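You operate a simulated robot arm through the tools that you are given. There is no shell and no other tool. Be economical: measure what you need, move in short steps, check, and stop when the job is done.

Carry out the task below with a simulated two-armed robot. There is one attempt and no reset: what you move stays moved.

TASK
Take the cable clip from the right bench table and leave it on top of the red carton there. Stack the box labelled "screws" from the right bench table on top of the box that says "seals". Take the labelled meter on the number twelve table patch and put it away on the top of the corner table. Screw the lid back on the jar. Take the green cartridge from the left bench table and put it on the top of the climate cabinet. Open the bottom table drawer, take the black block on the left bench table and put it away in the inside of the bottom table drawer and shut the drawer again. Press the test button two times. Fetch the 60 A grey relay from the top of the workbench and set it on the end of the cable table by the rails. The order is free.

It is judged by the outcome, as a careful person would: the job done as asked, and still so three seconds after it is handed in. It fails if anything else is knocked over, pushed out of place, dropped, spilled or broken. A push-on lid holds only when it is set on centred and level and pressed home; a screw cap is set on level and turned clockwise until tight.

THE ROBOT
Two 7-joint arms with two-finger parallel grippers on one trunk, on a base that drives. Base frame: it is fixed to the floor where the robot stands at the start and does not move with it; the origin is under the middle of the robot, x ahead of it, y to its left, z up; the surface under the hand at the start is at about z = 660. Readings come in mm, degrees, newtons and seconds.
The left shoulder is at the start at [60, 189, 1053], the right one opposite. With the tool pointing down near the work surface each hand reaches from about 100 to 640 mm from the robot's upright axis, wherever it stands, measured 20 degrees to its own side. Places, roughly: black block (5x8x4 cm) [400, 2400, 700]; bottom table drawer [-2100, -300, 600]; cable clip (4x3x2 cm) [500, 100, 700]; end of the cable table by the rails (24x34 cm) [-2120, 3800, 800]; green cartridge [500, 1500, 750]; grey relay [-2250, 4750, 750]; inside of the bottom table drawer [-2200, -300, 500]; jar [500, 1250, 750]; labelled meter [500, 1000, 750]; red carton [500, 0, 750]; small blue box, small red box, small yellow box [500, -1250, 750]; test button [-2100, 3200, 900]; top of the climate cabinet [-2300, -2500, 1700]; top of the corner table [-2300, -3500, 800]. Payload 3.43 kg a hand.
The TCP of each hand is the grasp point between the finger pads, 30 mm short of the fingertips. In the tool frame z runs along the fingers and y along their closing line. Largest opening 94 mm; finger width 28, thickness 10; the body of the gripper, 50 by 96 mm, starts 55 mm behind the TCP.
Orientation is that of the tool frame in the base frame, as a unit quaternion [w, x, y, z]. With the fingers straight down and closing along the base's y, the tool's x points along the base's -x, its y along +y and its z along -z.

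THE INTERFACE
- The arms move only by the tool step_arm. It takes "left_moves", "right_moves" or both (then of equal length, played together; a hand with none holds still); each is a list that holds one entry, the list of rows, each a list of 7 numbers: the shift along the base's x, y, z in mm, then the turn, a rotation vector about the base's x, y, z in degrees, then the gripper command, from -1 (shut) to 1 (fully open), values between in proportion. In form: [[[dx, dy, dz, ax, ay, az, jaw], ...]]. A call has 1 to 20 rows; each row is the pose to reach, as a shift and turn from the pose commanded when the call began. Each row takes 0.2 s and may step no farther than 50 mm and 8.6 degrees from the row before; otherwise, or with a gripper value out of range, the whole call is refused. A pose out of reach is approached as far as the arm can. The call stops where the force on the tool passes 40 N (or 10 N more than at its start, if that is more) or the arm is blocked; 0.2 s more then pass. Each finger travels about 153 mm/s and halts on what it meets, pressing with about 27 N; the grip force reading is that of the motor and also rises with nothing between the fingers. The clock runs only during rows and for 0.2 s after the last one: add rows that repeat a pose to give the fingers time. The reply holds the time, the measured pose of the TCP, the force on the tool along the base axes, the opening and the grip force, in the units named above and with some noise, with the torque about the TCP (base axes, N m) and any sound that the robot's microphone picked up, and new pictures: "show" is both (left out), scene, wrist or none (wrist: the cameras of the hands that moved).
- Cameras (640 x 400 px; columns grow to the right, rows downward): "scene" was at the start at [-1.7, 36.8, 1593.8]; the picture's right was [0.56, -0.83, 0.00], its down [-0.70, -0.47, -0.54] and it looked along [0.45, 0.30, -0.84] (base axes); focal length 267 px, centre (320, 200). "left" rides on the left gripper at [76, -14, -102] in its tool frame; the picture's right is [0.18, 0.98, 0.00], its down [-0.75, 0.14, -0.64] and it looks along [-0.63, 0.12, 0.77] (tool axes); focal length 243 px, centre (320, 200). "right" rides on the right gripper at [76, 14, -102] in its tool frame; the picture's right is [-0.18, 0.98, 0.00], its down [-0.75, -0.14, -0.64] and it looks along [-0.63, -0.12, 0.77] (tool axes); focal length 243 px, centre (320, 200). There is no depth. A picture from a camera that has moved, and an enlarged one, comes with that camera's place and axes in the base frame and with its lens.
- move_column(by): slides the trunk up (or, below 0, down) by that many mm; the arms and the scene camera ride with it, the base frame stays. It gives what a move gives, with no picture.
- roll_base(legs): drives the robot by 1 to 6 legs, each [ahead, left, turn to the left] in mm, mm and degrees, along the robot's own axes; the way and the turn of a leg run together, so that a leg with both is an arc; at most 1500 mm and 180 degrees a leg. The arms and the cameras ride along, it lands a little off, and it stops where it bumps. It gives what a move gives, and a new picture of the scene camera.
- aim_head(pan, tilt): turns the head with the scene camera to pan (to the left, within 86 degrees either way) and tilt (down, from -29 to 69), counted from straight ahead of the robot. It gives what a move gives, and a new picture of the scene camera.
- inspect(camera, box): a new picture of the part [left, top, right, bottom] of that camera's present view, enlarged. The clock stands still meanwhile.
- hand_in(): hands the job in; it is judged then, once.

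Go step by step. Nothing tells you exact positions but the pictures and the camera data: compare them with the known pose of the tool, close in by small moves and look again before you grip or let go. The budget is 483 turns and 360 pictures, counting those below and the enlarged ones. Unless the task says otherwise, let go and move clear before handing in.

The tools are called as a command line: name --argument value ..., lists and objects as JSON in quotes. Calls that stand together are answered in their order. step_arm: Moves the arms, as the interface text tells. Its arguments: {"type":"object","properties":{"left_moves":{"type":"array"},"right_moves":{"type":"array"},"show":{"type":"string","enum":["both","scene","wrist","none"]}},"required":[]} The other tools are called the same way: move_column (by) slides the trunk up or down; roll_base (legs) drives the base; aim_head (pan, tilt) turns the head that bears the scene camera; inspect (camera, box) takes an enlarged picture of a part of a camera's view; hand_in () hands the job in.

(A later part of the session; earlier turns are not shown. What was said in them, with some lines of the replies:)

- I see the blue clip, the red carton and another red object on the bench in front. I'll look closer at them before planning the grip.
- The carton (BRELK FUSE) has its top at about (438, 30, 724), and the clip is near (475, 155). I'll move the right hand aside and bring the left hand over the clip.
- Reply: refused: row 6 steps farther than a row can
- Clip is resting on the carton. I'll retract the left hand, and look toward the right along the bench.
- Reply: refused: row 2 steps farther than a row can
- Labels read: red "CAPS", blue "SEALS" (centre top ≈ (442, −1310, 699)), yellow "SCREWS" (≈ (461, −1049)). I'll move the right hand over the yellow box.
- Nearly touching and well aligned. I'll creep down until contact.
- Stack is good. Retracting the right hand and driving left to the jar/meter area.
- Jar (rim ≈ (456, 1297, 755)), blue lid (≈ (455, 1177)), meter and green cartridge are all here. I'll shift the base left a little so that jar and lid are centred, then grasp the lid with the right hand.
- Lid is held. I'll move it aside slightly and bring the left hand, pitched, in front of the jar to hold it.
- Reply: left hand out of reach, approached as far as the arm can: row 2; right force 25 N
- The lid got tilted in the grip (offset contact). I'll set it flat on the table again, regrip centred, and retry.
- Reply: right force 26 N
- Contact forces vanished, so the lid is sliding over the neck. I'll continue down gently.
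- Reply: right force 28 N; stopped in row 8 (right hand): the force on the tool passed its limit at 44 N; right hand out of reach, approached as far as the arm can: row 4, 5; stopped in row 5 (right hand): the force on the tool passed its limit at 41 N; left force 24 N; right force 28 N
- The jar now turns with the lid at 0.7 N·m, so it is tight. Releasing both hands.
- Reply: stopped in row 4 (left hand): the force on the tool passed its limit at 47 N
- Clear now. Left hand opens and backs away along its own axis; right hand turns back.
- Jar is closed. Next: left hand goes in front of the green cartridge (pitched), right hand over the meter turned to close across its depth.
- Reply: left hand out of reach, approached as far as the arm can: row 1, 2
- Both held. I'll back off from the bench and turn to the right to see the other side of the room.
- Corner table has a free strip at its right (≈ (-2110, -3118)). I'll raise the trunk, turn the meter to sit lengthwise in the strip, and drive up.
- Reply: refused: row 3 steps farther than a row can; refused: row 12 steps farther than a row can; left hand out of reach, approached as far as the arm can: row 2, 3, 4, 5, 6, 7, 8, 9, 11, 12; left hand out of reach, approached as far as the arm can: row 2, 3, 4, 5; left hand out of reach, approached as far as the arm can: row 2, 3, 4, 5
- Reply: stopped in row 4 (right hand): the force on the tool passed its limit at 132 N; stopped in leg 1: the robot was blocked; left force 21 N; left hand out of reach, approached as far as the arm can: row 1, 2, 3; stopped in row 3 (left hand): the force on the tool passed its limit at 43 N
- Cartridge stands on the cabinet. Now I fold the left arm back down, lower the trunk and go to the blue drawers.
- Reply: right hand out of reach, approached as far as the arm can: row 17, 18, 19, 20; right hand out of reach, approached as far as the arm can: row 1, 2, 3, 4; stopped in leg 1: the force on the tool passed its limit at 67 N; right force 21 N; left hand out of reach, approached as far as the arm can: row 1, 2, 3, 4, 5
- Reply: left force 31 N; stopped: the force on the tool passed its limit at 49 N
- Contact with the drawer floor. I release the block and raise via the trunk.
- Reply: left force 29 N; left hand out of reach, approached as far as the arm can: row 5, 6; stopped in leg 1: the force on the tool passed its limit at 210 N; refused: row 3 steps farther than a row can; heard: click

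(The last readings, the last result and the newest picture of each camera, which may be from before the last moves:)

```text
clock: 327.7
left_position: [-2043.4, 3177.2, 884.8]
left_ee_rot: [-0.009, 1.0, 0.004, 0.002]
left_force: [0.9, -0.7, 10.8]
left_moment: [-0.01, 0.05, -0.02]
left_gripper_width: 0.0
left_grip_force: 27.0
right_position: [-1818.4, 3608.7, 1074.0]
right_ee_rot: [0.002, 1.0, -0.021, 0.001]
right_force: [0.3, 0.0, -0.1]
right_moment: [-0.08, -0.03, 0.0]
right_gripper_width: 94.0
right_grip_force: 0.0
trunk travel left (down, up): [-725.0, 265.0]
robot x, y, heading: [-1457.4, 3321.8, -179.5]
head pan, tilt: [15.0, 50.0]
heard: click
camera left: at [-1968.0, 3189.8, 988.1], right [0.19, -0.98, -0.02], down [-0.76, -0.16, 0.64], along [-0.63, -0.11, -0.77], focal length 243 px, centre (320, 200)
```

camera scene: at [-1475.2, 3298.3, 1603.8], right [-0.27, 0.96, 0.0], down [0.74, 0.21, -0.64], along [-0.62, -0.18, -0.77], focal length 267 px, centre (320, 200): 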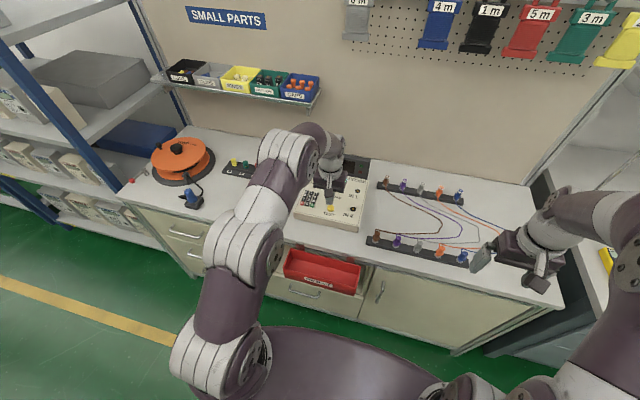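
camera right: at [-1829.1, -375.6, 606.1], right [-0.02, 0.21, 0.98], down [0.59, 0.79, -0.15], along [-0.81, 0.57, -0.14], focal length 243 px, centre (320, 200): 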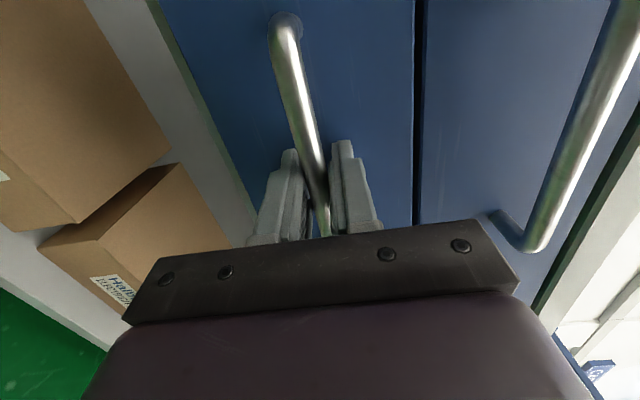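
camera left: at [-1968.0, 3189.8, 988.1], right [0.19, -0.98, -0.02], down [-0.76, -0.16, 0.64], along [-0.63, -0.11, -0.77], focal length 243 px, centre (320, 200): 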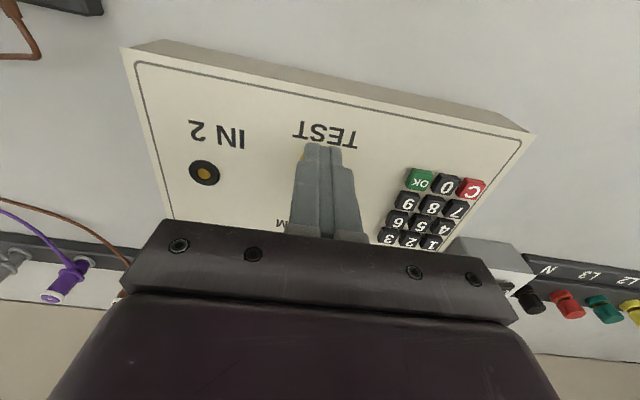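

Heard a click — first press. I'll lift clear, then press exactly once more.

step_arm --left_moves '[[[0, 0, 5, 0, 0, 0, -1], [0, 0, 12, 0, 0, 0, -1], [0, 0, 12, 0, 0, 0, -1]]]' --show "none"

step_arm --left_moves '[[[0, 0, -4, 0, 0, 0, -1], [0, 0, -8, 0, 0, 0, -1], [0, 0, -10, 0, 0, 0, -1], [0, 0, -12, 0, 0, 0, -1], [0, 0, -12, 0, 0, 0, -1]]]' --show "none"

```text
clock: 328.5
left_position: [-2045.5, 3176.1, 894.1]
left_ee_rot: [-0.009, 1.0, 0.004, 0.005]
left_force: [0.0, -0.2, -0.2]
left_moment: [-0.01, 0.0, 0.02]
left_gripper_width: 0.0
left_grip_force: 27.0
right_position: [-1820.2, 3608.7, 1075.6]
right_ee_rot: [0.003, 1.0, -0.02, 0.0]
right_force: [0.9, -0.1, 0.5]
right_moment: [-0.03, -0.02, -0.01]
right_gripper_width: 93.9
right_grip_force: 0.1
trunk travel left (down, up): [-725.0, 265.0]
robot x, y, heading: [-1458.4, 3324.1, -179.4]
head pan, tilt: [15.0, 50.0]
```

```text
clock: 329.7
left_position: [-2044.1, 3175.8, 884.1]
left_ee_rot: [-0.009, 1.0, 0.004, 0.002]
left_force: [-3.1, 0.6, 10.1]
left_moment: [-0.04, 0.18, -0.02]
left_gripper_width: 0.1
left_grip_force: 26.9
right_position: [-1819.8, 3608.9, 1074.2]
right_ee_rot: [0.001, 1.0, -0.02, 0.0]
right_force: [-0.3, 0.7, 0.2]
right_moment: [-0.01, -0.01, -0.01]
right_gripper_width: 94.0
right_grip_force: 0.1
trunk travel left (down, up): [-725.0, 265.0]
robot x, y, heading: [-1463.4, 3319.4, -179.0]
head pan, tilt: [15.0, 50.0]
heard: click
```

Second click heard. Lifting well away now.

step_arm --left_moves '[[[0, 0, 40, 0, 0, 0, -1], [0, 0, 85, 0, 0, 0, -1], [0, 0, 130, 0, 0, 0, -1], [45, 0, 145, 0, 0, 0, -0.5], [90, 0, 150, 0, 0, 0, 0], [135, 0, 150, 0, 0, 0, 1], [175, 0, 150, 0, 0, 0, 1]]]'

roll_base --legs '[[-450, 0, 0], [0, -1400, 0]]'

aim_head --pan 0 --tilt 40

```text
clock: 331.3
left_position: [-1867.8, 3177.3, 1032.3]
left_ee_rot: [-0.008, 1.0, 0.005, 0.004]
left_force: [-0.6, -0.4, 0.1]
left_moment: [0.01, 0.01, 0.0]
left_gripper_width: 94.0
left_grip_force: 0.1
left hand out of reach, approached as far as the arm can: row 2, 3
right_position: [-1819.6, 3607.3, 1074.9]
right_ee_rot: [0.002, 1.0, -0.021, -0.001]
right_force: [-0.2, -0.2, 0.7]
right_moment: [0.03, 0.03, 0.01]
right_gripper_width: 93.8
right_grip_force: 0.1
trunk travel left (down, up): [-725.0, 265.0]
robot x, y, heading: [-1462.8, 3321.5, -179.3]
head pan, tilt: [15.0, 50.0]
camera scene: at [-1472.5, 3299.1, 1603.7], right [-0.27, 0.96, 0.0], down [0.74, 0.21, -0.64], along [-0.62, -0.18, -0.77], focal length 267 px, centre (320, 200)
camera left: at [-1792.4, 3190.1, 1136.6], right [0.19, -0.98, -0.02], down [-0.76, -0.16, 0.63], along [-0.62, -0.11, -0.77], focal length 243 px, centre (320, 200)
```

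scene: 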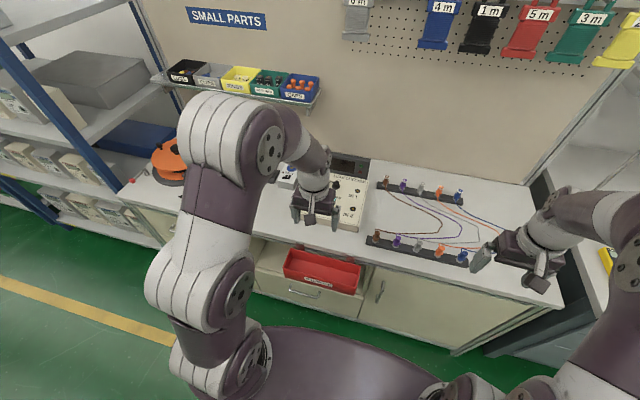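
left: 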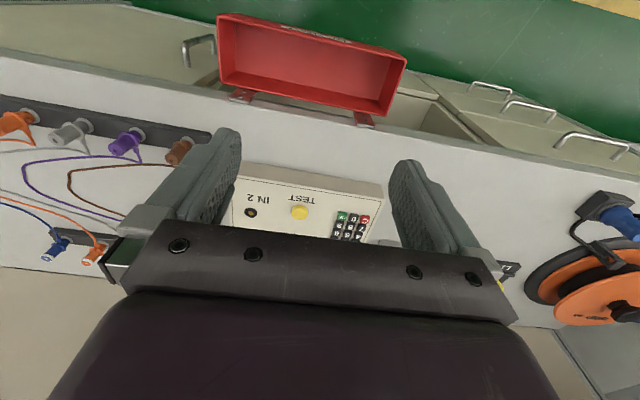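

```text
clock: 340.5
left_position: [-1430.6, 4583.9, 1032.6]
left_ee_rot: [-0.009, 1.0, -0.002, 0.005]
left_force: [-0.9, 0.4, -0.6]
left_moment: [-0.03, 0.01, -0.01]
left_gripper_width: 94.0
left_grip_force: 0.0
right_position: [-1375.5, 5014.1, 1073.4]
right_ee_rot: [0.001, 1.0, -0.027, 0.0]
right_force: [-0.3, -1.0, -0.4]
right_moment: [0.0, 0.01, 0.03]
right_gripper_width: 93.8
right_grip_force: 0.0
trunk travel left (down, up): [-725.0, 265.0]
robot x, y, heading: [-1016.0, 4721.0, -180.0]
head pan, tilt: [15.0, 50.0]
camera scene: at [-1033.6, 4700.5, 1603.7], right [-0.26, 0.97, 0.0], down [0.74, 0.2, -0.64], along [-0.62, -0.17, -0.77], focal length 267 px, centre (320, 200)
```

scene: 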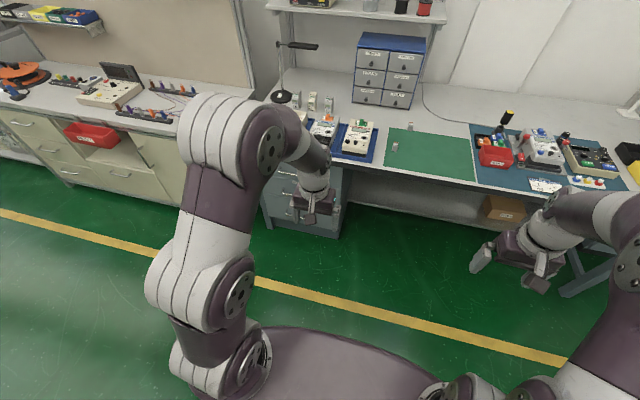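

```text
clock: 341.3
left_position: [-1431.3, 4583.9, 1032.0]
left_ee_rot: [-0.009, 1.0, -0.001, 0.004]
left_force: [-0.4, 0.5, 0.2]
left_moment: [0.02, 0.0, 0.0]
left_gripper_width: 93.7
left_grip_force: 0.0
right_position: [-1375.3, 5014.2, 1074.5]
right_ee_rot: [0.002, 1.0, -0.027, 0.001]
right_force: [-0.5, -0.9, 0.4]
right_moment: [0.02, 0.0, -0.03]
right_gripper_width: 94.0
right_grip_force: 0.0
trunk travel left (down, up): [-725.0, 265.0]
robot x, y, heading: [-1019.8, 4725.2, -179.9]
head pan, tilt: [0.0, 40.0]
camera scene: at [-1044.3, 4720.3, 1617.9], right [0.0, 1.0, 0.0], down [0.64, 0.0, -0.77], along [-0.77, 0.0, -0.64], focal length 267 px, centre (320, 200)
```

scene: 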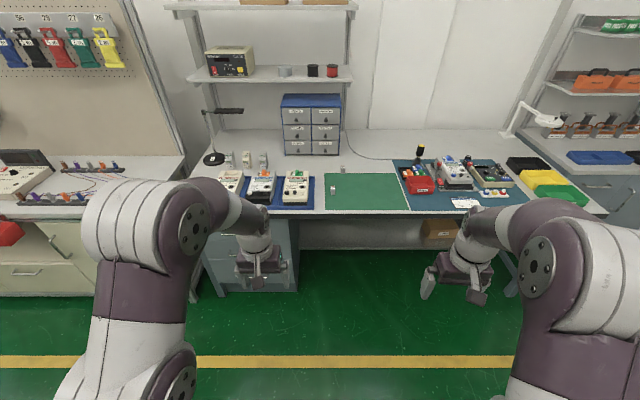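

inspect --camera "scene" --box '[190, 130, 350, 230]'

inspect --camera "scene" --box '[310, 130, 470, 230]'

```text
4.00 times, centred on (270, 180) of scene
camera zoom: at [-1044.3, 4720.3, 1617.9], right [0.0, 1.0, 0.0], down [0.64, 0.0, -0.77], along [-0.77, 0.0, -0.64], focal length 1067 px, centre (520, 280)
```

zoom: 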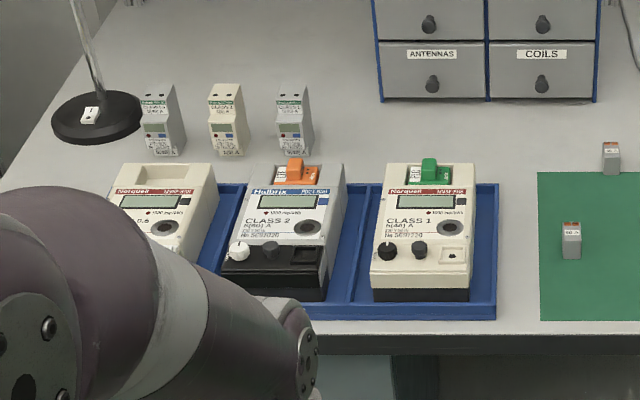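

```text
4.00 times, centred on (390, 180) of scene
camera zoom: at [-1044.3, 4720.3, 1617.9], right [0.0, 1.0, 0.0], down [0.64, 0.0, -0.77], along [-0.77, 0.0, -0.64], focal length 1067 px, centre (40, 280)
```

zoom: 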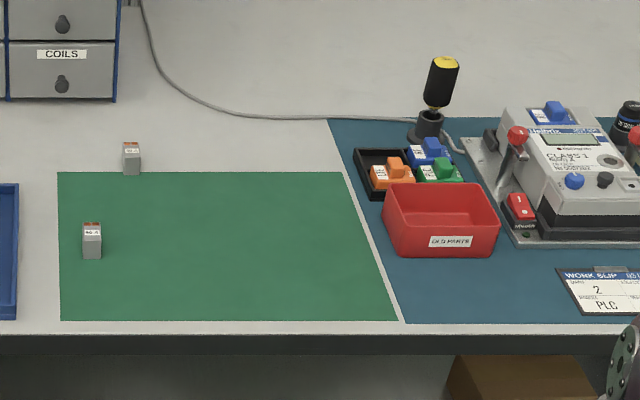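

inspect --camera "scene" --box '[326, 182, 342, 198]'

inspect --camera "scene" --box '[334, 160, 352, 178]'

```text
16.00 times, centred on (334, 190) of scene
camera zoom: at [-1044.3, 4720.3, 1617.9], right [0.0, 1.0, 0.0], down [0.64, 0.0, -0.77], along [-0.77, 0.0, -0.64], focal length 4267 px, centre (96, 360)
```

zoom: 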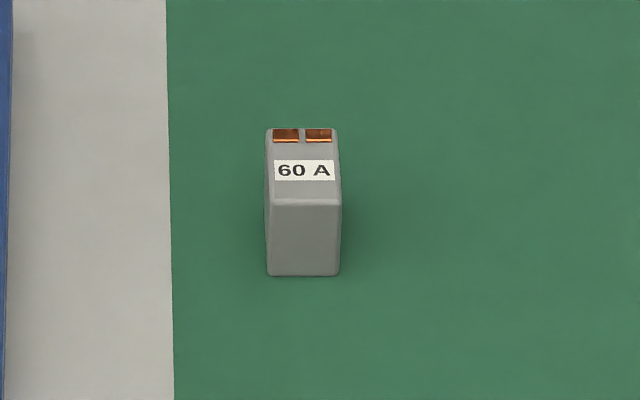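

```text
16.00 times, centred on (343, 169) of scene
camera zoom: at [-1044.3, 4720.3, 1617.9], right [0.0, 1.0, 0.0], down [0.64, 0.0, -0.77], along [-0.77, 0.0, -0.64], focal length 4267 px, centre (-48, 696)
```

zoom: 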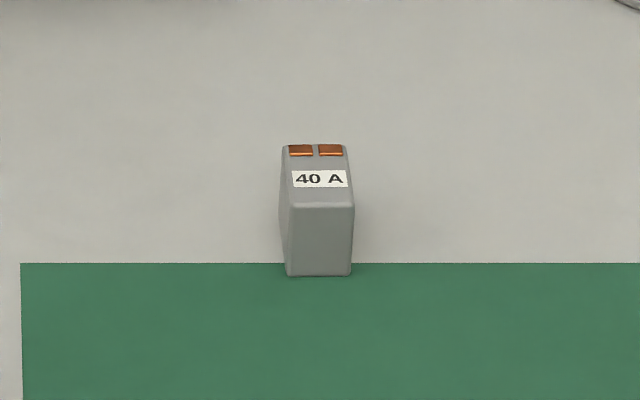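

roll_base --legs '[[0, 85, 0], [560, 0, 0]]'

step_arm --right_moves '[[[-40, -25, -20, 0, 0, 0, 1], [-80, -50, -40, 0, 0, 0, 1], [-110, -85, -60, 0, 0, 0, 1], [-130, -115, -90, 0, 0, 0, 1], [-150, -140, -120, 0, 0, 0, 1]]]'

```text
clock: 345.2
left_position: [-2001.6, 4497.3, 1032.5]
left_ee_rot: [-0.009, 1.0, -0.001, 0.004]
left_force: [-0.6, 0.5, -0.1]
left_moment: [0.01, 0.0, 0.0]
left_gripper_width: 93.9
left_grip_force: 0.1
right_position: [-1946.0, 4928.0, 1075.0]
right_ee_rot: [0.002, 1.0, -0.026, 0.001]
right_force: [-0.6, 0.1, -0.4]
right_moment: [0.03, -0.05, -0.02]
right_gripper_width: 93.8
right_grip_force: 0.0
trunk travel left (down, up): [-725.0, 265.0]
robot x, y, heading: [-1590.0, 4637.6, -179.8]
head pan, tilt: [0.0, 40.0]
camera scene: at [-1614.3, 4634.1, 1617.9], right [0.0, 1.0, 0.0], down [0.64, 0.0, -0.77], along [-0.77, 0.0, -0.64], focal length 267 px, centre (320, 200)
```

scene: 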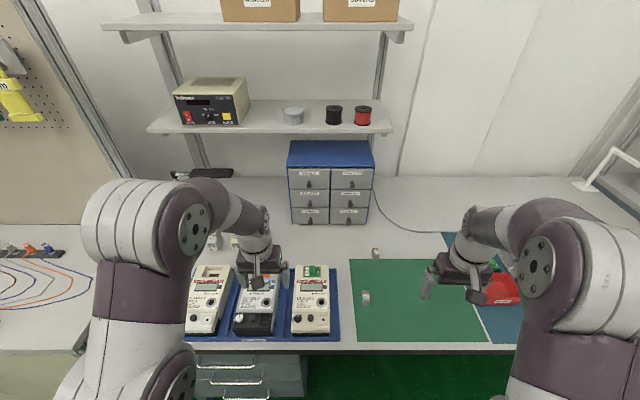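

```text
refused: row 1 steps farther than a row can; nothing moved
```

step_arm --right_moves '[[[-30, -22, -10, 0, 0, 0, 1], [-60, -44, -25, 0, 0, 0, 1], [-90, -66, -45, 0, 0, 0, 1], [-115, -88, -75, 0, 0, 0, 1], [-135, -110, -105, 0, 0, 0, 1], [-155, -130, -140, 0, 0, 0, 1], [-175, -141, -175, 0, 0, 0, 1]]]' --show "wrist"

```text
clock: 346.9
left_position: [-2002.1, 4497.0, 1030.9]
left_ee_rot: [-0.009, 1.0, -0.001, 0.006]
left_force: [0.4, -0.2, 0.5]
left_moment: [0.03, -0.02, 0.0]
left_gripper_width: 94.0
left_grip_force: 0.0
right_position: [-2120.4, 4788.8, 897.4]
right_ee_rot: [0.003, 1.0, -0.026, 0.001]
right_force: [0.4, -0.4, 0.2]
right_moment: [0.04, -0.02, 0.0]
right_gripper_width: 94.1
right_grip_force: 0.1
trunk travel left (down, up): [-725.0, 265.0]
robot x, y, heading: [-1592.4, 4634.4, -179.7]
head pan, tilt: [0.0, 40.0]
camera right: at [-2045.4, 4771.7, 1000.6], right [-0.24, -0.97, 0.0], down [-0.75, 0.18, 0.64], along [-0.62, 0.15, -0.77], focal length 243 px, centre (320, 200)
```

right: 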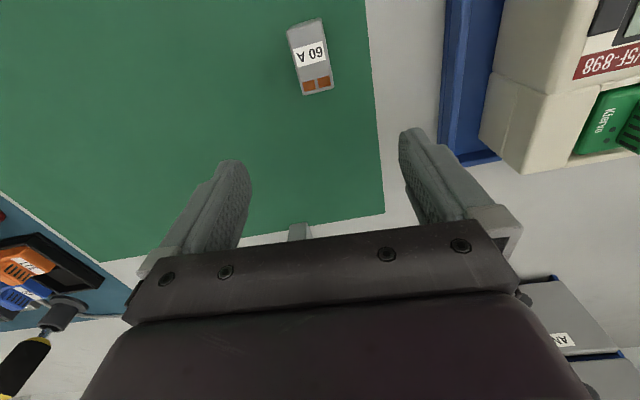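

step_arm --right_moves '[[[25, -2, 0, 0, 0, 0, 0.5], [48, -4, 0, 0, 0, 0, 0.5]]]' --show "none"

inspect --camera "right" --box '[230, 60, 410, 180]'

```text
clock: 347.4
left_position: [-1999.5, 4497.0, 1031.8]
left_ee_rot: [-0.008, 1.0, -0.001, 0.004]
left_force: [-0.8, -0.3, -0.2]
left_moment: [0.01, -0.03, -0.01]
left_gripper_width: 94.2
left_grip_force: 0.1
right_position: [-2070.3, 4784.6, 900.3]
right_ee_rot: [0.002, 1.0, -0.027, 0.001]
right_force: [-0.6, 0.3, -0.1]
right_moment: [-0.02, 0.01, 0.01]
right_gripper_width: 70.4
right_grip_force: 0.1
trunk travel left (down, up): [-725.0, 265.0]
robot x, y, heading: [-1591.4, 4636.9, -179.9]
head pan, tilt: [0.0, 40.0]
```

```text
3.33 times, centred on (320, 120) of right
camera zoom: at [-1996.1, 4766.7, 1002.4], right [-0.24, -0.97, 0.0], down [-0.75, 0.18, 0.64], along [-0.62, 0.15, -0.77], focal length 809 px, centre (320, 467)
```

zoom: 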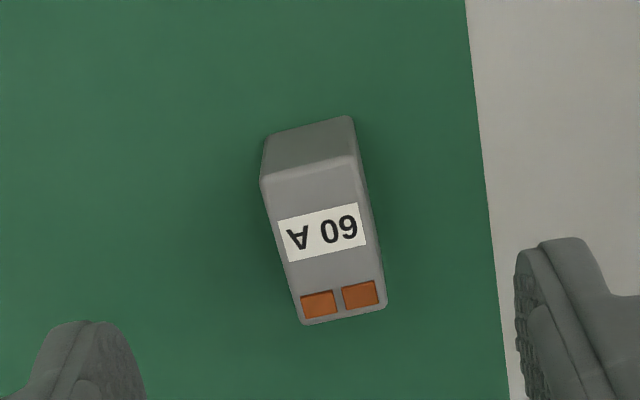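

step_arm --right_moves '[[[-3, 0, -30, 0, 0, 2, 0.2], [-3, 0, -55, 0, 0, 2, 0.2], [-3, 0, -63, 0, 0, 2, 0.2]]]' --show "wrist"

```text
clock: 348.2
left_position: [-2002.0, 4495.9, 1033.4]
left_ee_rot: [-0.009, 1.0, -0.002, 0.005]
left_force: [-0.6, 0.0, -0.1]
left_moment: [0.0, -0.01, -0.01]
left_gripper_width: 93.8
left_grip_force: 0.0
right_position: [-2076.5, 4781.2, 836.0]
right_ee_rot: [0.002, 1.0, -0.009, 0.001]
right_force: [-0.3, 0.1, -0.2]
right_moment: [0.01, 0.02, -0.03]
right_gripper_width: 56.5
right_grip_force: 0.1
trunk travel left (down, up): [-725.0, 265.0]
robot x, y, heading: [-1589.1, 4637.7, -179.9]
head pan, tilt: [0.0, 40.0]
camera right: at [-2000.7, 4767.2, 938.4], right [-0.2, -0.98, 0.0], down [-0.75, 0.16, 0.64], along [-0.63, 0.13, -0.77], focal length 243 px, centre (320, 200)
```

right: 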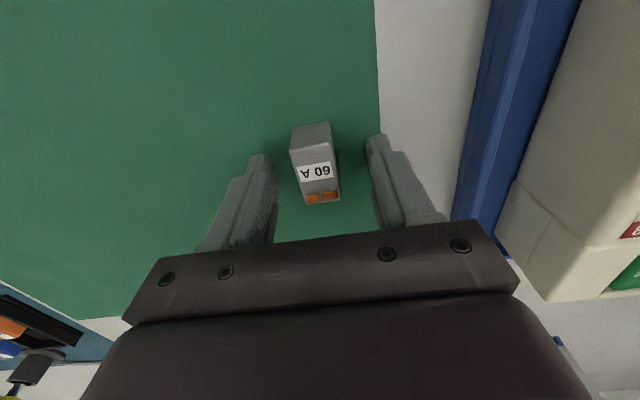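

step_arm --right_moves '[[[1, 1, -3, 0, 0, 0, 0.2], [1, 1, -3, 0, 0, 0, -1], [1, 1, -3, 0, 0, 0, -1], [1, 1, 20, 0, 0, 0, -1], [1, 1, 65, 0, 0, 0, -1], [1, 1, 110, 0, 0, 0, -1], [40, 0, 140, 0, 0, 0, -1], [80, 0, 170, 0, 0, 0, -1], [120, 0, 190, 0, 0, 0, -1]]]' --show "wrist"

```text
clock: 350.2
left_position: [-1999.6, 4497.9, 1033.1]
left_ee_rot: [-0.008, 1.0, -0.001, 0.004]
left_force: [1.3, -0.3, 0.5]
left_moment: [0.02, 0.0, -0.01]
left_gripper_width: 94.0
left_grip_force: 0.1
right_position: [-1951.3, 4783.1, 1027.9]
right_ee_rot: [0.002, 1.0, -0.008, 0.0]
right_force: [0.3, -0.3, 0.1]
right_moment: [-0.02, 0.03, -0.01]
right_gripper_width: 25.3
right_grip_force: 26.9
trunk travel left (down, up): [-725.0, 265.0]
robot x, y, heading: [-1591.6, 4632.9, -179.9]
head pan, tilt: [0.0, 40.0]
camera right: at [-1875.4, 4769.1, 1130.9], right [-0.2, -0.98, 0.0], down [-0.75, 0.16, 0.64], along [-0.63, 0.13, -0.77], focal length 243 px, centre (320, 200)
```

right: 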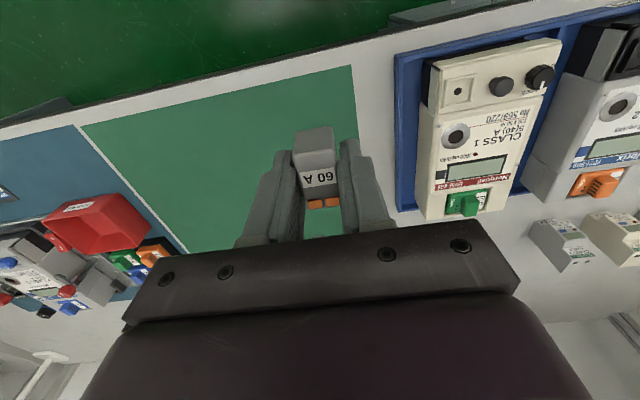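

roll_base --legs '[[-350, 0, 0], [0, 985, 0]]'

aim_head --pan -10 --tilt 45

```text
clock: 357.3
left_position: [-1648.0, 3528.1, 1032.2]
left_ee_rot: [-0.008, 1.0, -0.011, 0.005]
left_force: [0.8, 0.0, 0.0]
left_moment: [0.01, -0.02, 0.0]
left_gripper_width: 94.1
left_grip_force: 0.0
right_position: [-1594.6, 3814.6, 1027.7]
right_ee_rot: [0.002, 1.0, -0.017, 0.0]
right_force: [-0.1, 0.5, -0.6]
right_moment: [-0.07, -0.01, -0.02]
right_gripper_width: 21.2
right_grip_force: 26.6
trunk travel left (down, up): [-725.0, 265.0]
robot x, y, heading: [-1231.9, 3656.4, 179.0]
head pan, tilt: [0.0, 40.0]
camera scene: at [-1258.3, 3657.8, 1617.9], right [0.02, 1.0, 0.0], down [0.64, -0.01, -0.77], along [-0.77, 0.01, -0.64], focal length 267 px, centre (320, 200)
```

scene: 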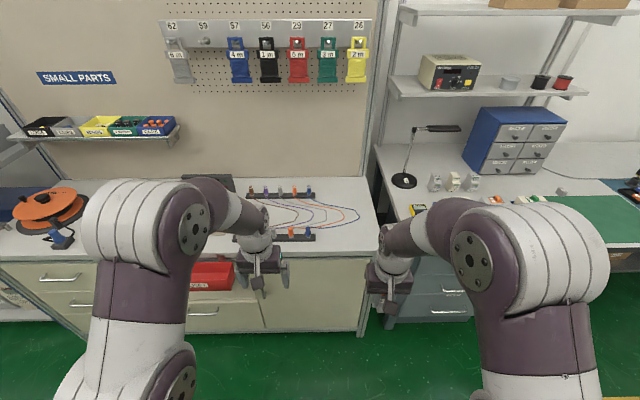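

```text
clock: 358.0
left_position: [-1646.5, 3528.5, 1032.3]
left_ee_rot: [-0.008, 1.0, -0.011, 0.005]
left_force: [-0.1, 0.6, -0.2]
left_moment: [-0.01, -0.04, -0.01]
left_gripper_width: 94.0
left_grip_force: 0.0
right_position: [-1595.4, 3814.7, 1027.9]
right_ee_rot: [0.002, 1.0, -0.019, 0.001]
right_force: [0.3, 0.1, -0.2]
right_moment: [0.03, -0.01, -0.02]
right_gripper_width: 21.3
right_grip_force: 26.5
trunk travel left (down, up): [-725.0, 265.0]
robot x, y, heading: [-1231.4, 3657.8, 178.9]
head pan, tilt: [-10.0, 45.0]
camera scene: at [-1253.2, 3671.7, 1610.7], right [0.19, 0.98, 0.0], down [0.69, -0.13, -0.71], along [-0.69, 0.13, -0.71], focal length 267 px, centre (320, 200)
```

scene: 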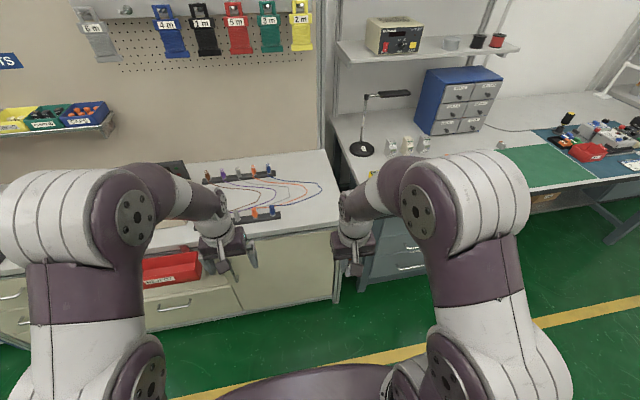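

roll_base --legs '[[0, 0, 1.1], [240, 0, 0]]'

inspect --camera "right" --box '[0, 0, 640, 400]'

```text
clock: 360.1
left_position: [-1885.0, 3518.2, 1032.8]
left_ee_rot: [-0.009, 1.0, -0.001, 0.005]
left_force: [-1.2, 0.1, 0.0]
left_moment: [0.01, 0.0, 0.02]
left_gripper_width: 93.9
left_grip_force: 0.1
right_position: [-1838.0, 3806.1, 1027.0]
right_ee_rot: [0.001, 1.0, -0.008, 0.001]
right_force: [0.4, 0.1, 0.5]
right_moment: [-0.04, -0.03, -0.03]
right_gripper_width: 21.2
right_grip_force: 26.8
trunk travel left (down, up): [-725.0, 265.0]
robot x, y, heading: [-1473.6, 3659.9, -179.7]
head pan, tilt: [-10.0, 45.0]
camera scene: at [-1494.0, 3670.6, 1610.7], right [0.17, 0.99, 0.0], down [0.7, -0.12, -0.71], along [-0.7, 0.12, -0.71], focal length 267 px, centre (320, 200)
```

scene: 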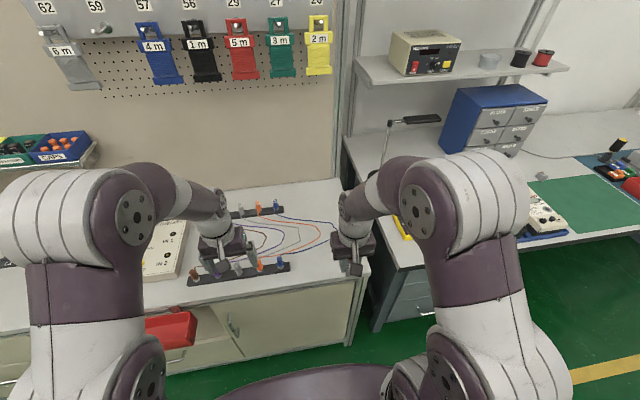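

```text
1.00 times, centred on (320, 200) of right (not enlarged: the box is as wide or as high as the picture)
camera zoom: at [-1762.3, 3791.2, 1130.4], right [-0.2, -0.98, 0.0], down [-0.75, 0.16, 0.64], along [-0.63, 0.13, -0.77], focal length 243 px, centre (320, 200)
```

zoom: 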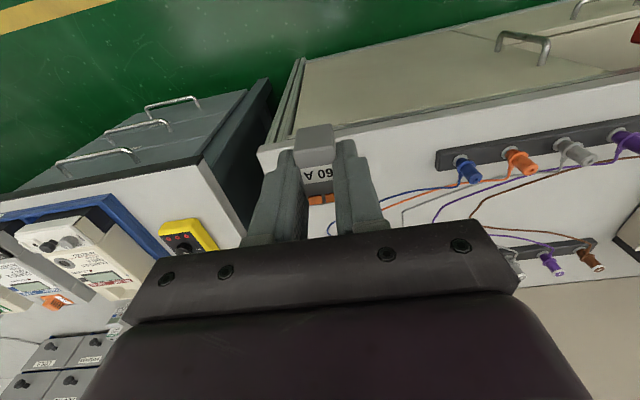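

step_arm --right_moves '[[[-35, 12, 0, 0, 0, 0, -1], [-70, 24, -20, 0, 0, 0, -1], [-105, 36, -45, 0, 0, 0, -1], [-140, 48, -75, 0, 0, 0, -1], [-170, 57, -105, 0, 0, 0, -1], [-174, 57, -140, 0, 0, 0, -1]]]'

```text
clock: 361.5
left_position: [-1887.0, 3518.2, 1033.1]
left_ee_rot: [-0.009, 1.0, -0.001, 0.004]
left_force: [-0.5, 0.0, 0.8]
left_moment: [0.01, 0.0, 0.0]
left_gripper_width: 94.3
left_grip_force: 0.0
right_position: [-2012.4, 3865.2, 887.9]
right_ee_rot: [0.002, 1.0, -0.008, 0.001]
right_force: [0.9, -0.4, -0.3]
right_moment: [0.01, 0.01, 0.0]
right_gripper_width: 21.1
right_grip_force: 26.6
trunk travel left (down, up): [-725.0, 265.0]
robot x, y, heading: [-1476.6, 3658.2, -179.8]
head pan, tilt: [-10.0, 45.0]
camera scene: at [-1494.7, 3670.8, 1610.7], right [0.17, 0.99, 0.0], down [0.7, -0.12, -0.71], along [-0.7, 0.12, -0.71], focal length 267 px, centre (320, 200)
camera right: at [-1935.9, 3849.4, 989.4], right [-0.2, -0.98, 0.0], down [-0.75, 0.16, 0.64], along [-0.63, 0.13, -0.77], focal length 243 px, centre (320, 200)
```

scene: 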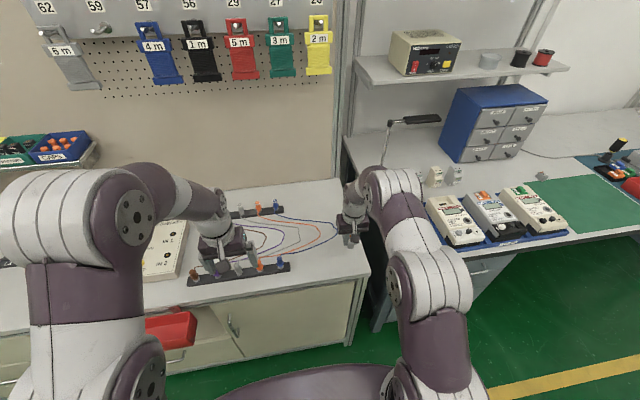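
right: 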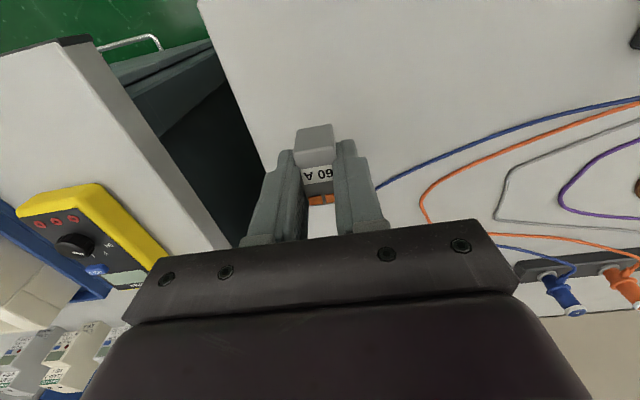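

step_arm --right_moves '[[[0, 0, -30, 0, 0, 0, -1], [0, 0, -48, 0, 0, 0, -1], [0, 0, -52, 0, 0, 0, -1], [0, 0, -54, 0, 0, 0, -1]]]' --show "wrist"

```text
clock: 362.5
left_position: [-1884.7, 3520.0, 1032.4]
left_ee_rot: [-0.009, 1.0, -0.001, 0.004]
left_force: [0.5, 0.0, -0.4]
left_moment: [-0.05, 0.03, -0.01]
left_gripper_width: 93.8
left_grip_force: 0.1
right_position: [-2011.6, 3864.7, 835.7]
right_ee_rot: [0.001, 1.0, -0.009, -0.001]
right_force: [0.5, 2.5, 8.9]
right_moment: [0.11, -0.11, 0.04]
right_gripper_width: 21.1
right_grip_force: 27.5
trunk travel left (down, up): [-725.0, 265.0]
robot x, y, heading: [-1476.6, 3656.0, -179.6]
head pan, tilt: [-10.0, 45.0]
camera right: at [-1936.0, 3848.9, 938.3], right [-0.2, -0.98, 0.0], down [-0.75, 0.16, 0.64], along [-0.63, 0.13, -0.77], focal length 243 px, centre (320, 200)
```

right: 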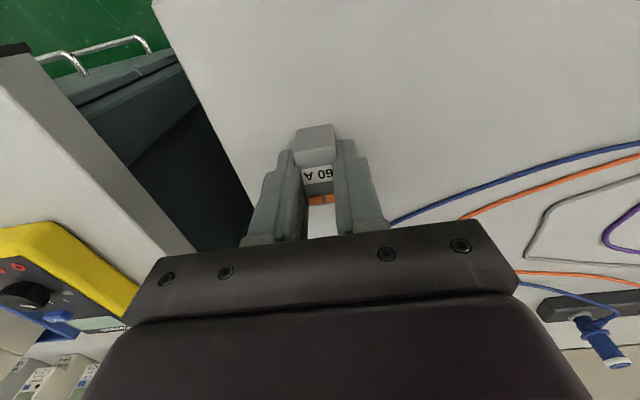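

Contact with the table. Releasing and lifting clear.

step_arm --right_moves '[[[0, 0, 0.5, 0, 0, 0, -0.6], [0, 0, 0.5, 0, 0, 0, -0.1], [0, 0, 0.5, 0, 0, 0, 0], [0, 0, 35, 0, 0, 0, 0], [0, 0, 80, 0, 0, 0, 0], [0, 0, 120, 0, 0, 0, 0], [40, 0, 140, 0, 0, 0, 0]]]' --show "wrist"

```text
clock: 364.1
left_position: [-1882.8, 3517.6, 1032.9]
left_ee_rot: [-0.009, 1.0, 0.0, 0.003]
left_force: [0.4, -1.1, 0.8]
left_moment: [-0.02, 0.04, 0.0]
left_gripper_width: 94.1
left_grip_force: 0.1
right_position: [-1970.9, 3865.1, 975.9]
right_ee_rot: [0.001, 1.0, -0.009, 0.0]
right_force: [0.4, 0.2, -0.8]
right_moment: [0.01, 0.06, -0.03]
right_gripper_width: 46.8
right_grip_force: 0.2
trunk travel left (down, up): [-725.0, 265.0]
robot x, y, heading: [-1473.9, 3657.2, -179.5]
head pan, tilt: [-10.0, 45.0]
camera right: at [-1894.3, 3849.9, 1078.7], right [-0.2, -0.98, 0.0], down [-0.75, 0.16, 0.64], along [-0.63, 0.13, -0.77], focal length 243 px, centre (320, 200)
```

right: 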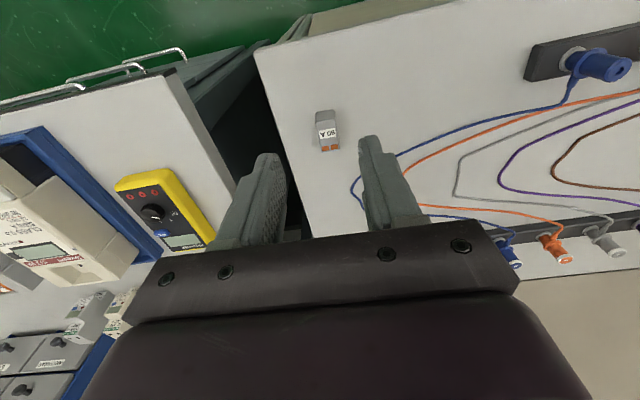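

Relay stands on the table end, clear of the wires. I'll back off a little, check the scene once, and then hand in.

roll_base --legs '[[-350, 0, 0]]'

```text
clock: 366.4
left_position: [-1531.9, 3520.6, 1031.1]
left_ee_rot: [-0.009, 1.0, -0.001, 0.005]
left_force: [0.2, -0.6, -0.2]
left_moment: [-0.02, -0.03, 0.0]
left_gripper_width: 93.9
left_grip_force: 0.0
right_position: [-1618.5, 3866.8, 974.0]
right_ee_rot: [0.002, 1.0, -0.008, 0.0]
right_force: [0.6, -0.9, -0.5]
right_moment: [0.01, 0.02, 0.01]
right_gripper_width: 46.9
right_grip_force: 0.1
trunk travel left (down, up): [-725.0, 265.0]
robot x, y, heading: [-1121.0, 3658.1, -179.9]
head pan, tilt: [-10.0, 45.0]
camera scene: at [-1140.9, 3671.8, 1610.6], right [0.17, 0.99, 0.0], down [0.7, -0.12, -0.71], along [-0.7, 0.12, -0.71], focal length 267 px, centre (320, 200)
```

scene: 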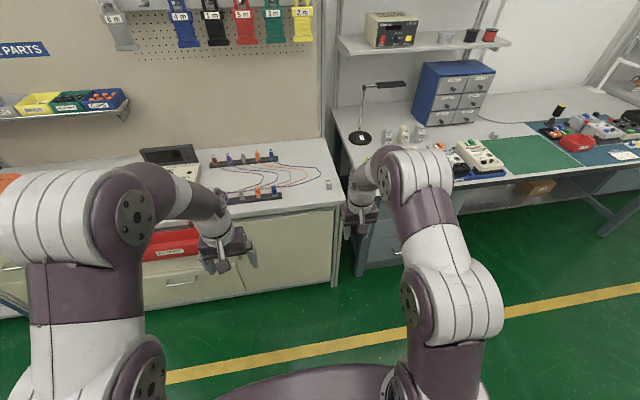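

Everything here is in place. I'll make one quick pass by the jar to confirm that the lid sits level.

roll_base --legs '[[200, 0, 0], [-200, 0, 0], [0, 0, 180], [0, -1300, 0], [500, -1100, 0]]'

aim_head --pan 0 --tilt 35

```text
clock: 388.3
left_position: [-312.7, 1341.5, 1032.0]
left_ee_rot: [-0.005, 0.027, 1.0, -0.009]
left_force: [-0.6, -0.5, -0.4]
left_moment: [-0.01, 0.04, -0.01]
left_gripper_width: 94.2
left_grip_force: 0.1
right_position: [-244.8, 990.5, 974.1]
right_ee_rot: [0.0, 0.036, 0.999, 0.002]
right_force: [-0.4, -0.4, 0.8]
right_moment: [-0.01, 0.02, -0.03]
right_gripper_width: 46.9
right_grip_force: 0.2
trunk travel left (down, up): [-725.0, 265.0]
robot x, y, heading: [-729.2, 1223.4, -3.2]
head pan, tilt: [-10.0, 45.0]
camera scene: at [-710.9, 1207.4, 1610.6], right [-0.22, -0.97, 0.0], down [-0.69, 0.16, -0.71], along [0.69, -0.16, -0.71], focal length 267 px, centre (320, 200)
```

scene: 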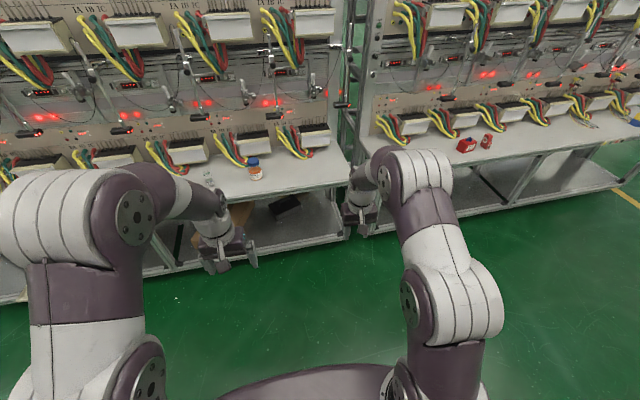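

```text
clock: 389.0
left_position: [-312.9, 1341.7, 1031.4]
left_ee_rot: [-0.005, 0.028, 1.0, -0.009]
left_force: [-0.5, -0.2, -0.9]
left_moment: [0.02, 0.02, 0.02]
left_gripper_width: 93.8
left_grip_force: 0.1
right_position: [-244.7, 990.3, 974.8]
right_ee_rot: [-0.001, 0.035, 0.999, 0.001]
right_force: [0.0, 0.1, 0.6]
right_moment: [-0.03, 0.01, 0.0]
right_gripper_width: 46.8
right_grip_force: 0.0
trunk travel left (down, up): [-725.0, 265.0]
robot x, y, heading: [-731.6, 1224.5, -3.0]
head pan, tilt: [0.0, 35.0]
camera scene: at [-702.2, 1221.0, 1625.4], right [-0.05, -1.0, 0.0], down [-0.57, 0.03, -0.82], along [0.82, -0.04, -0.57], focal length 267 px, centre (320, 200)
```

scene: 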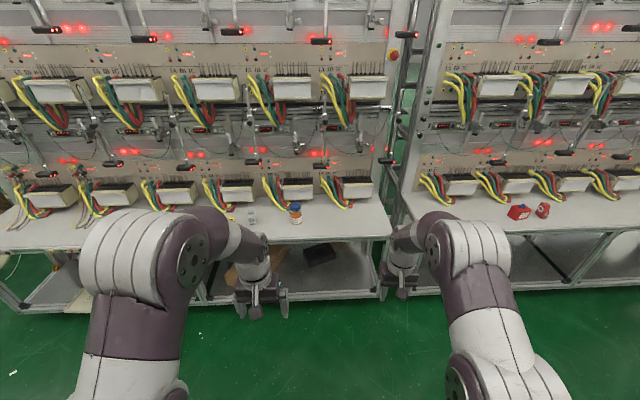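

inspect --camera "scene" --box '[276, 194, 316, 230]'

inspect --camera "scene" --box '[490, 190, 570, 235]'

```text
11.11 times, centred on (296, 212) of scene
camera zoom: at [-702.2, 1221.0, 1625.4], right [-0.05, -1.0, 0.0], down [-0.57, 0.03, -0.82], along [0.82, -0.04, -0.57], focal length 2963 px, centre (587, 67)
```

zoom: 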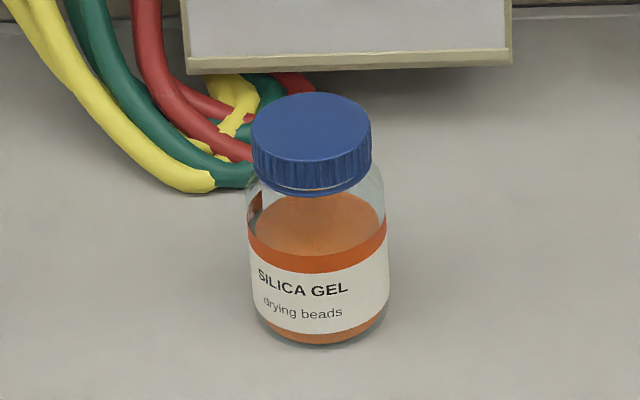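

```text
8.00 times, centred on (530, 212) of scene
camera zoom: at [-702.2, 1221.0, 1625.4], right [-0.05, -1.0, 0.0], down [-0.57, 0.03, -0.82], along [0.82, -0.04, -0.57], focal length 2133 px, centre (-1360, 100)
```

zoom: 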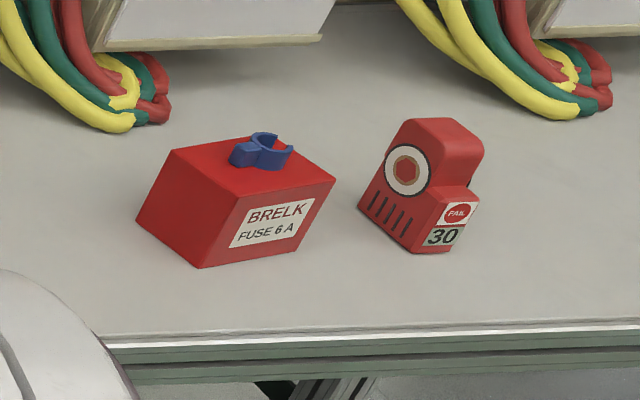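

inspect --camera "scene" --box '[288, 198, 304, 210]'

```text
16.00 times, centred on (296, 204) of scene
camera zoom: at [-702.2, 1221.0, 1625.4], right [-0.05, -1.0, 0.0], down [-0.57, 0.03, -0.82], along [0.82, -0.04, -0.57], focal length 4267 px, centre (704, 136)
```

zoom: 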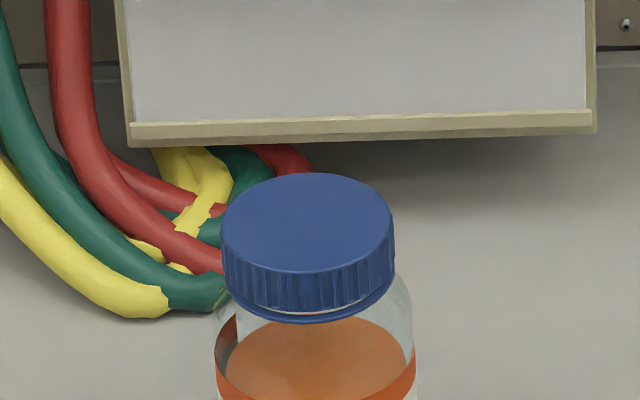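

hand_in

```text
The job is handed in.
```

All eight tasks are done and handed in. I'm least sure of the jar lid:

- **Jar lid:** I turned it until the jar itself began turning in the grip, at about 0.7 N·m. In the last close-up it looked level or very nearly so, with a sliver of about 1 mm still visible above the collar.
- **Cable clip:** it is on top of the red carton.
- **Boxes:** "screws" is stacked on "seals".
- **Meter:** it stands on the right-hand strip of the corner table, beside the orange tray.
- **Green cartridge:** it stands upright on the climate cabinet.
- **Black block:** it is in the bottom drawer, and the drawer is shut. The final push spiked to 210 N as the drawer closed; I saw no damage.
- **Test button:** I pressed it twice and heard a click each time.
- **60 A relay:** it is on the end of the cable table by the rails, clear of the wires.

The base also bumped the front of the climate cabinet once while I was placing the cartridge. Nothing appeared to move.
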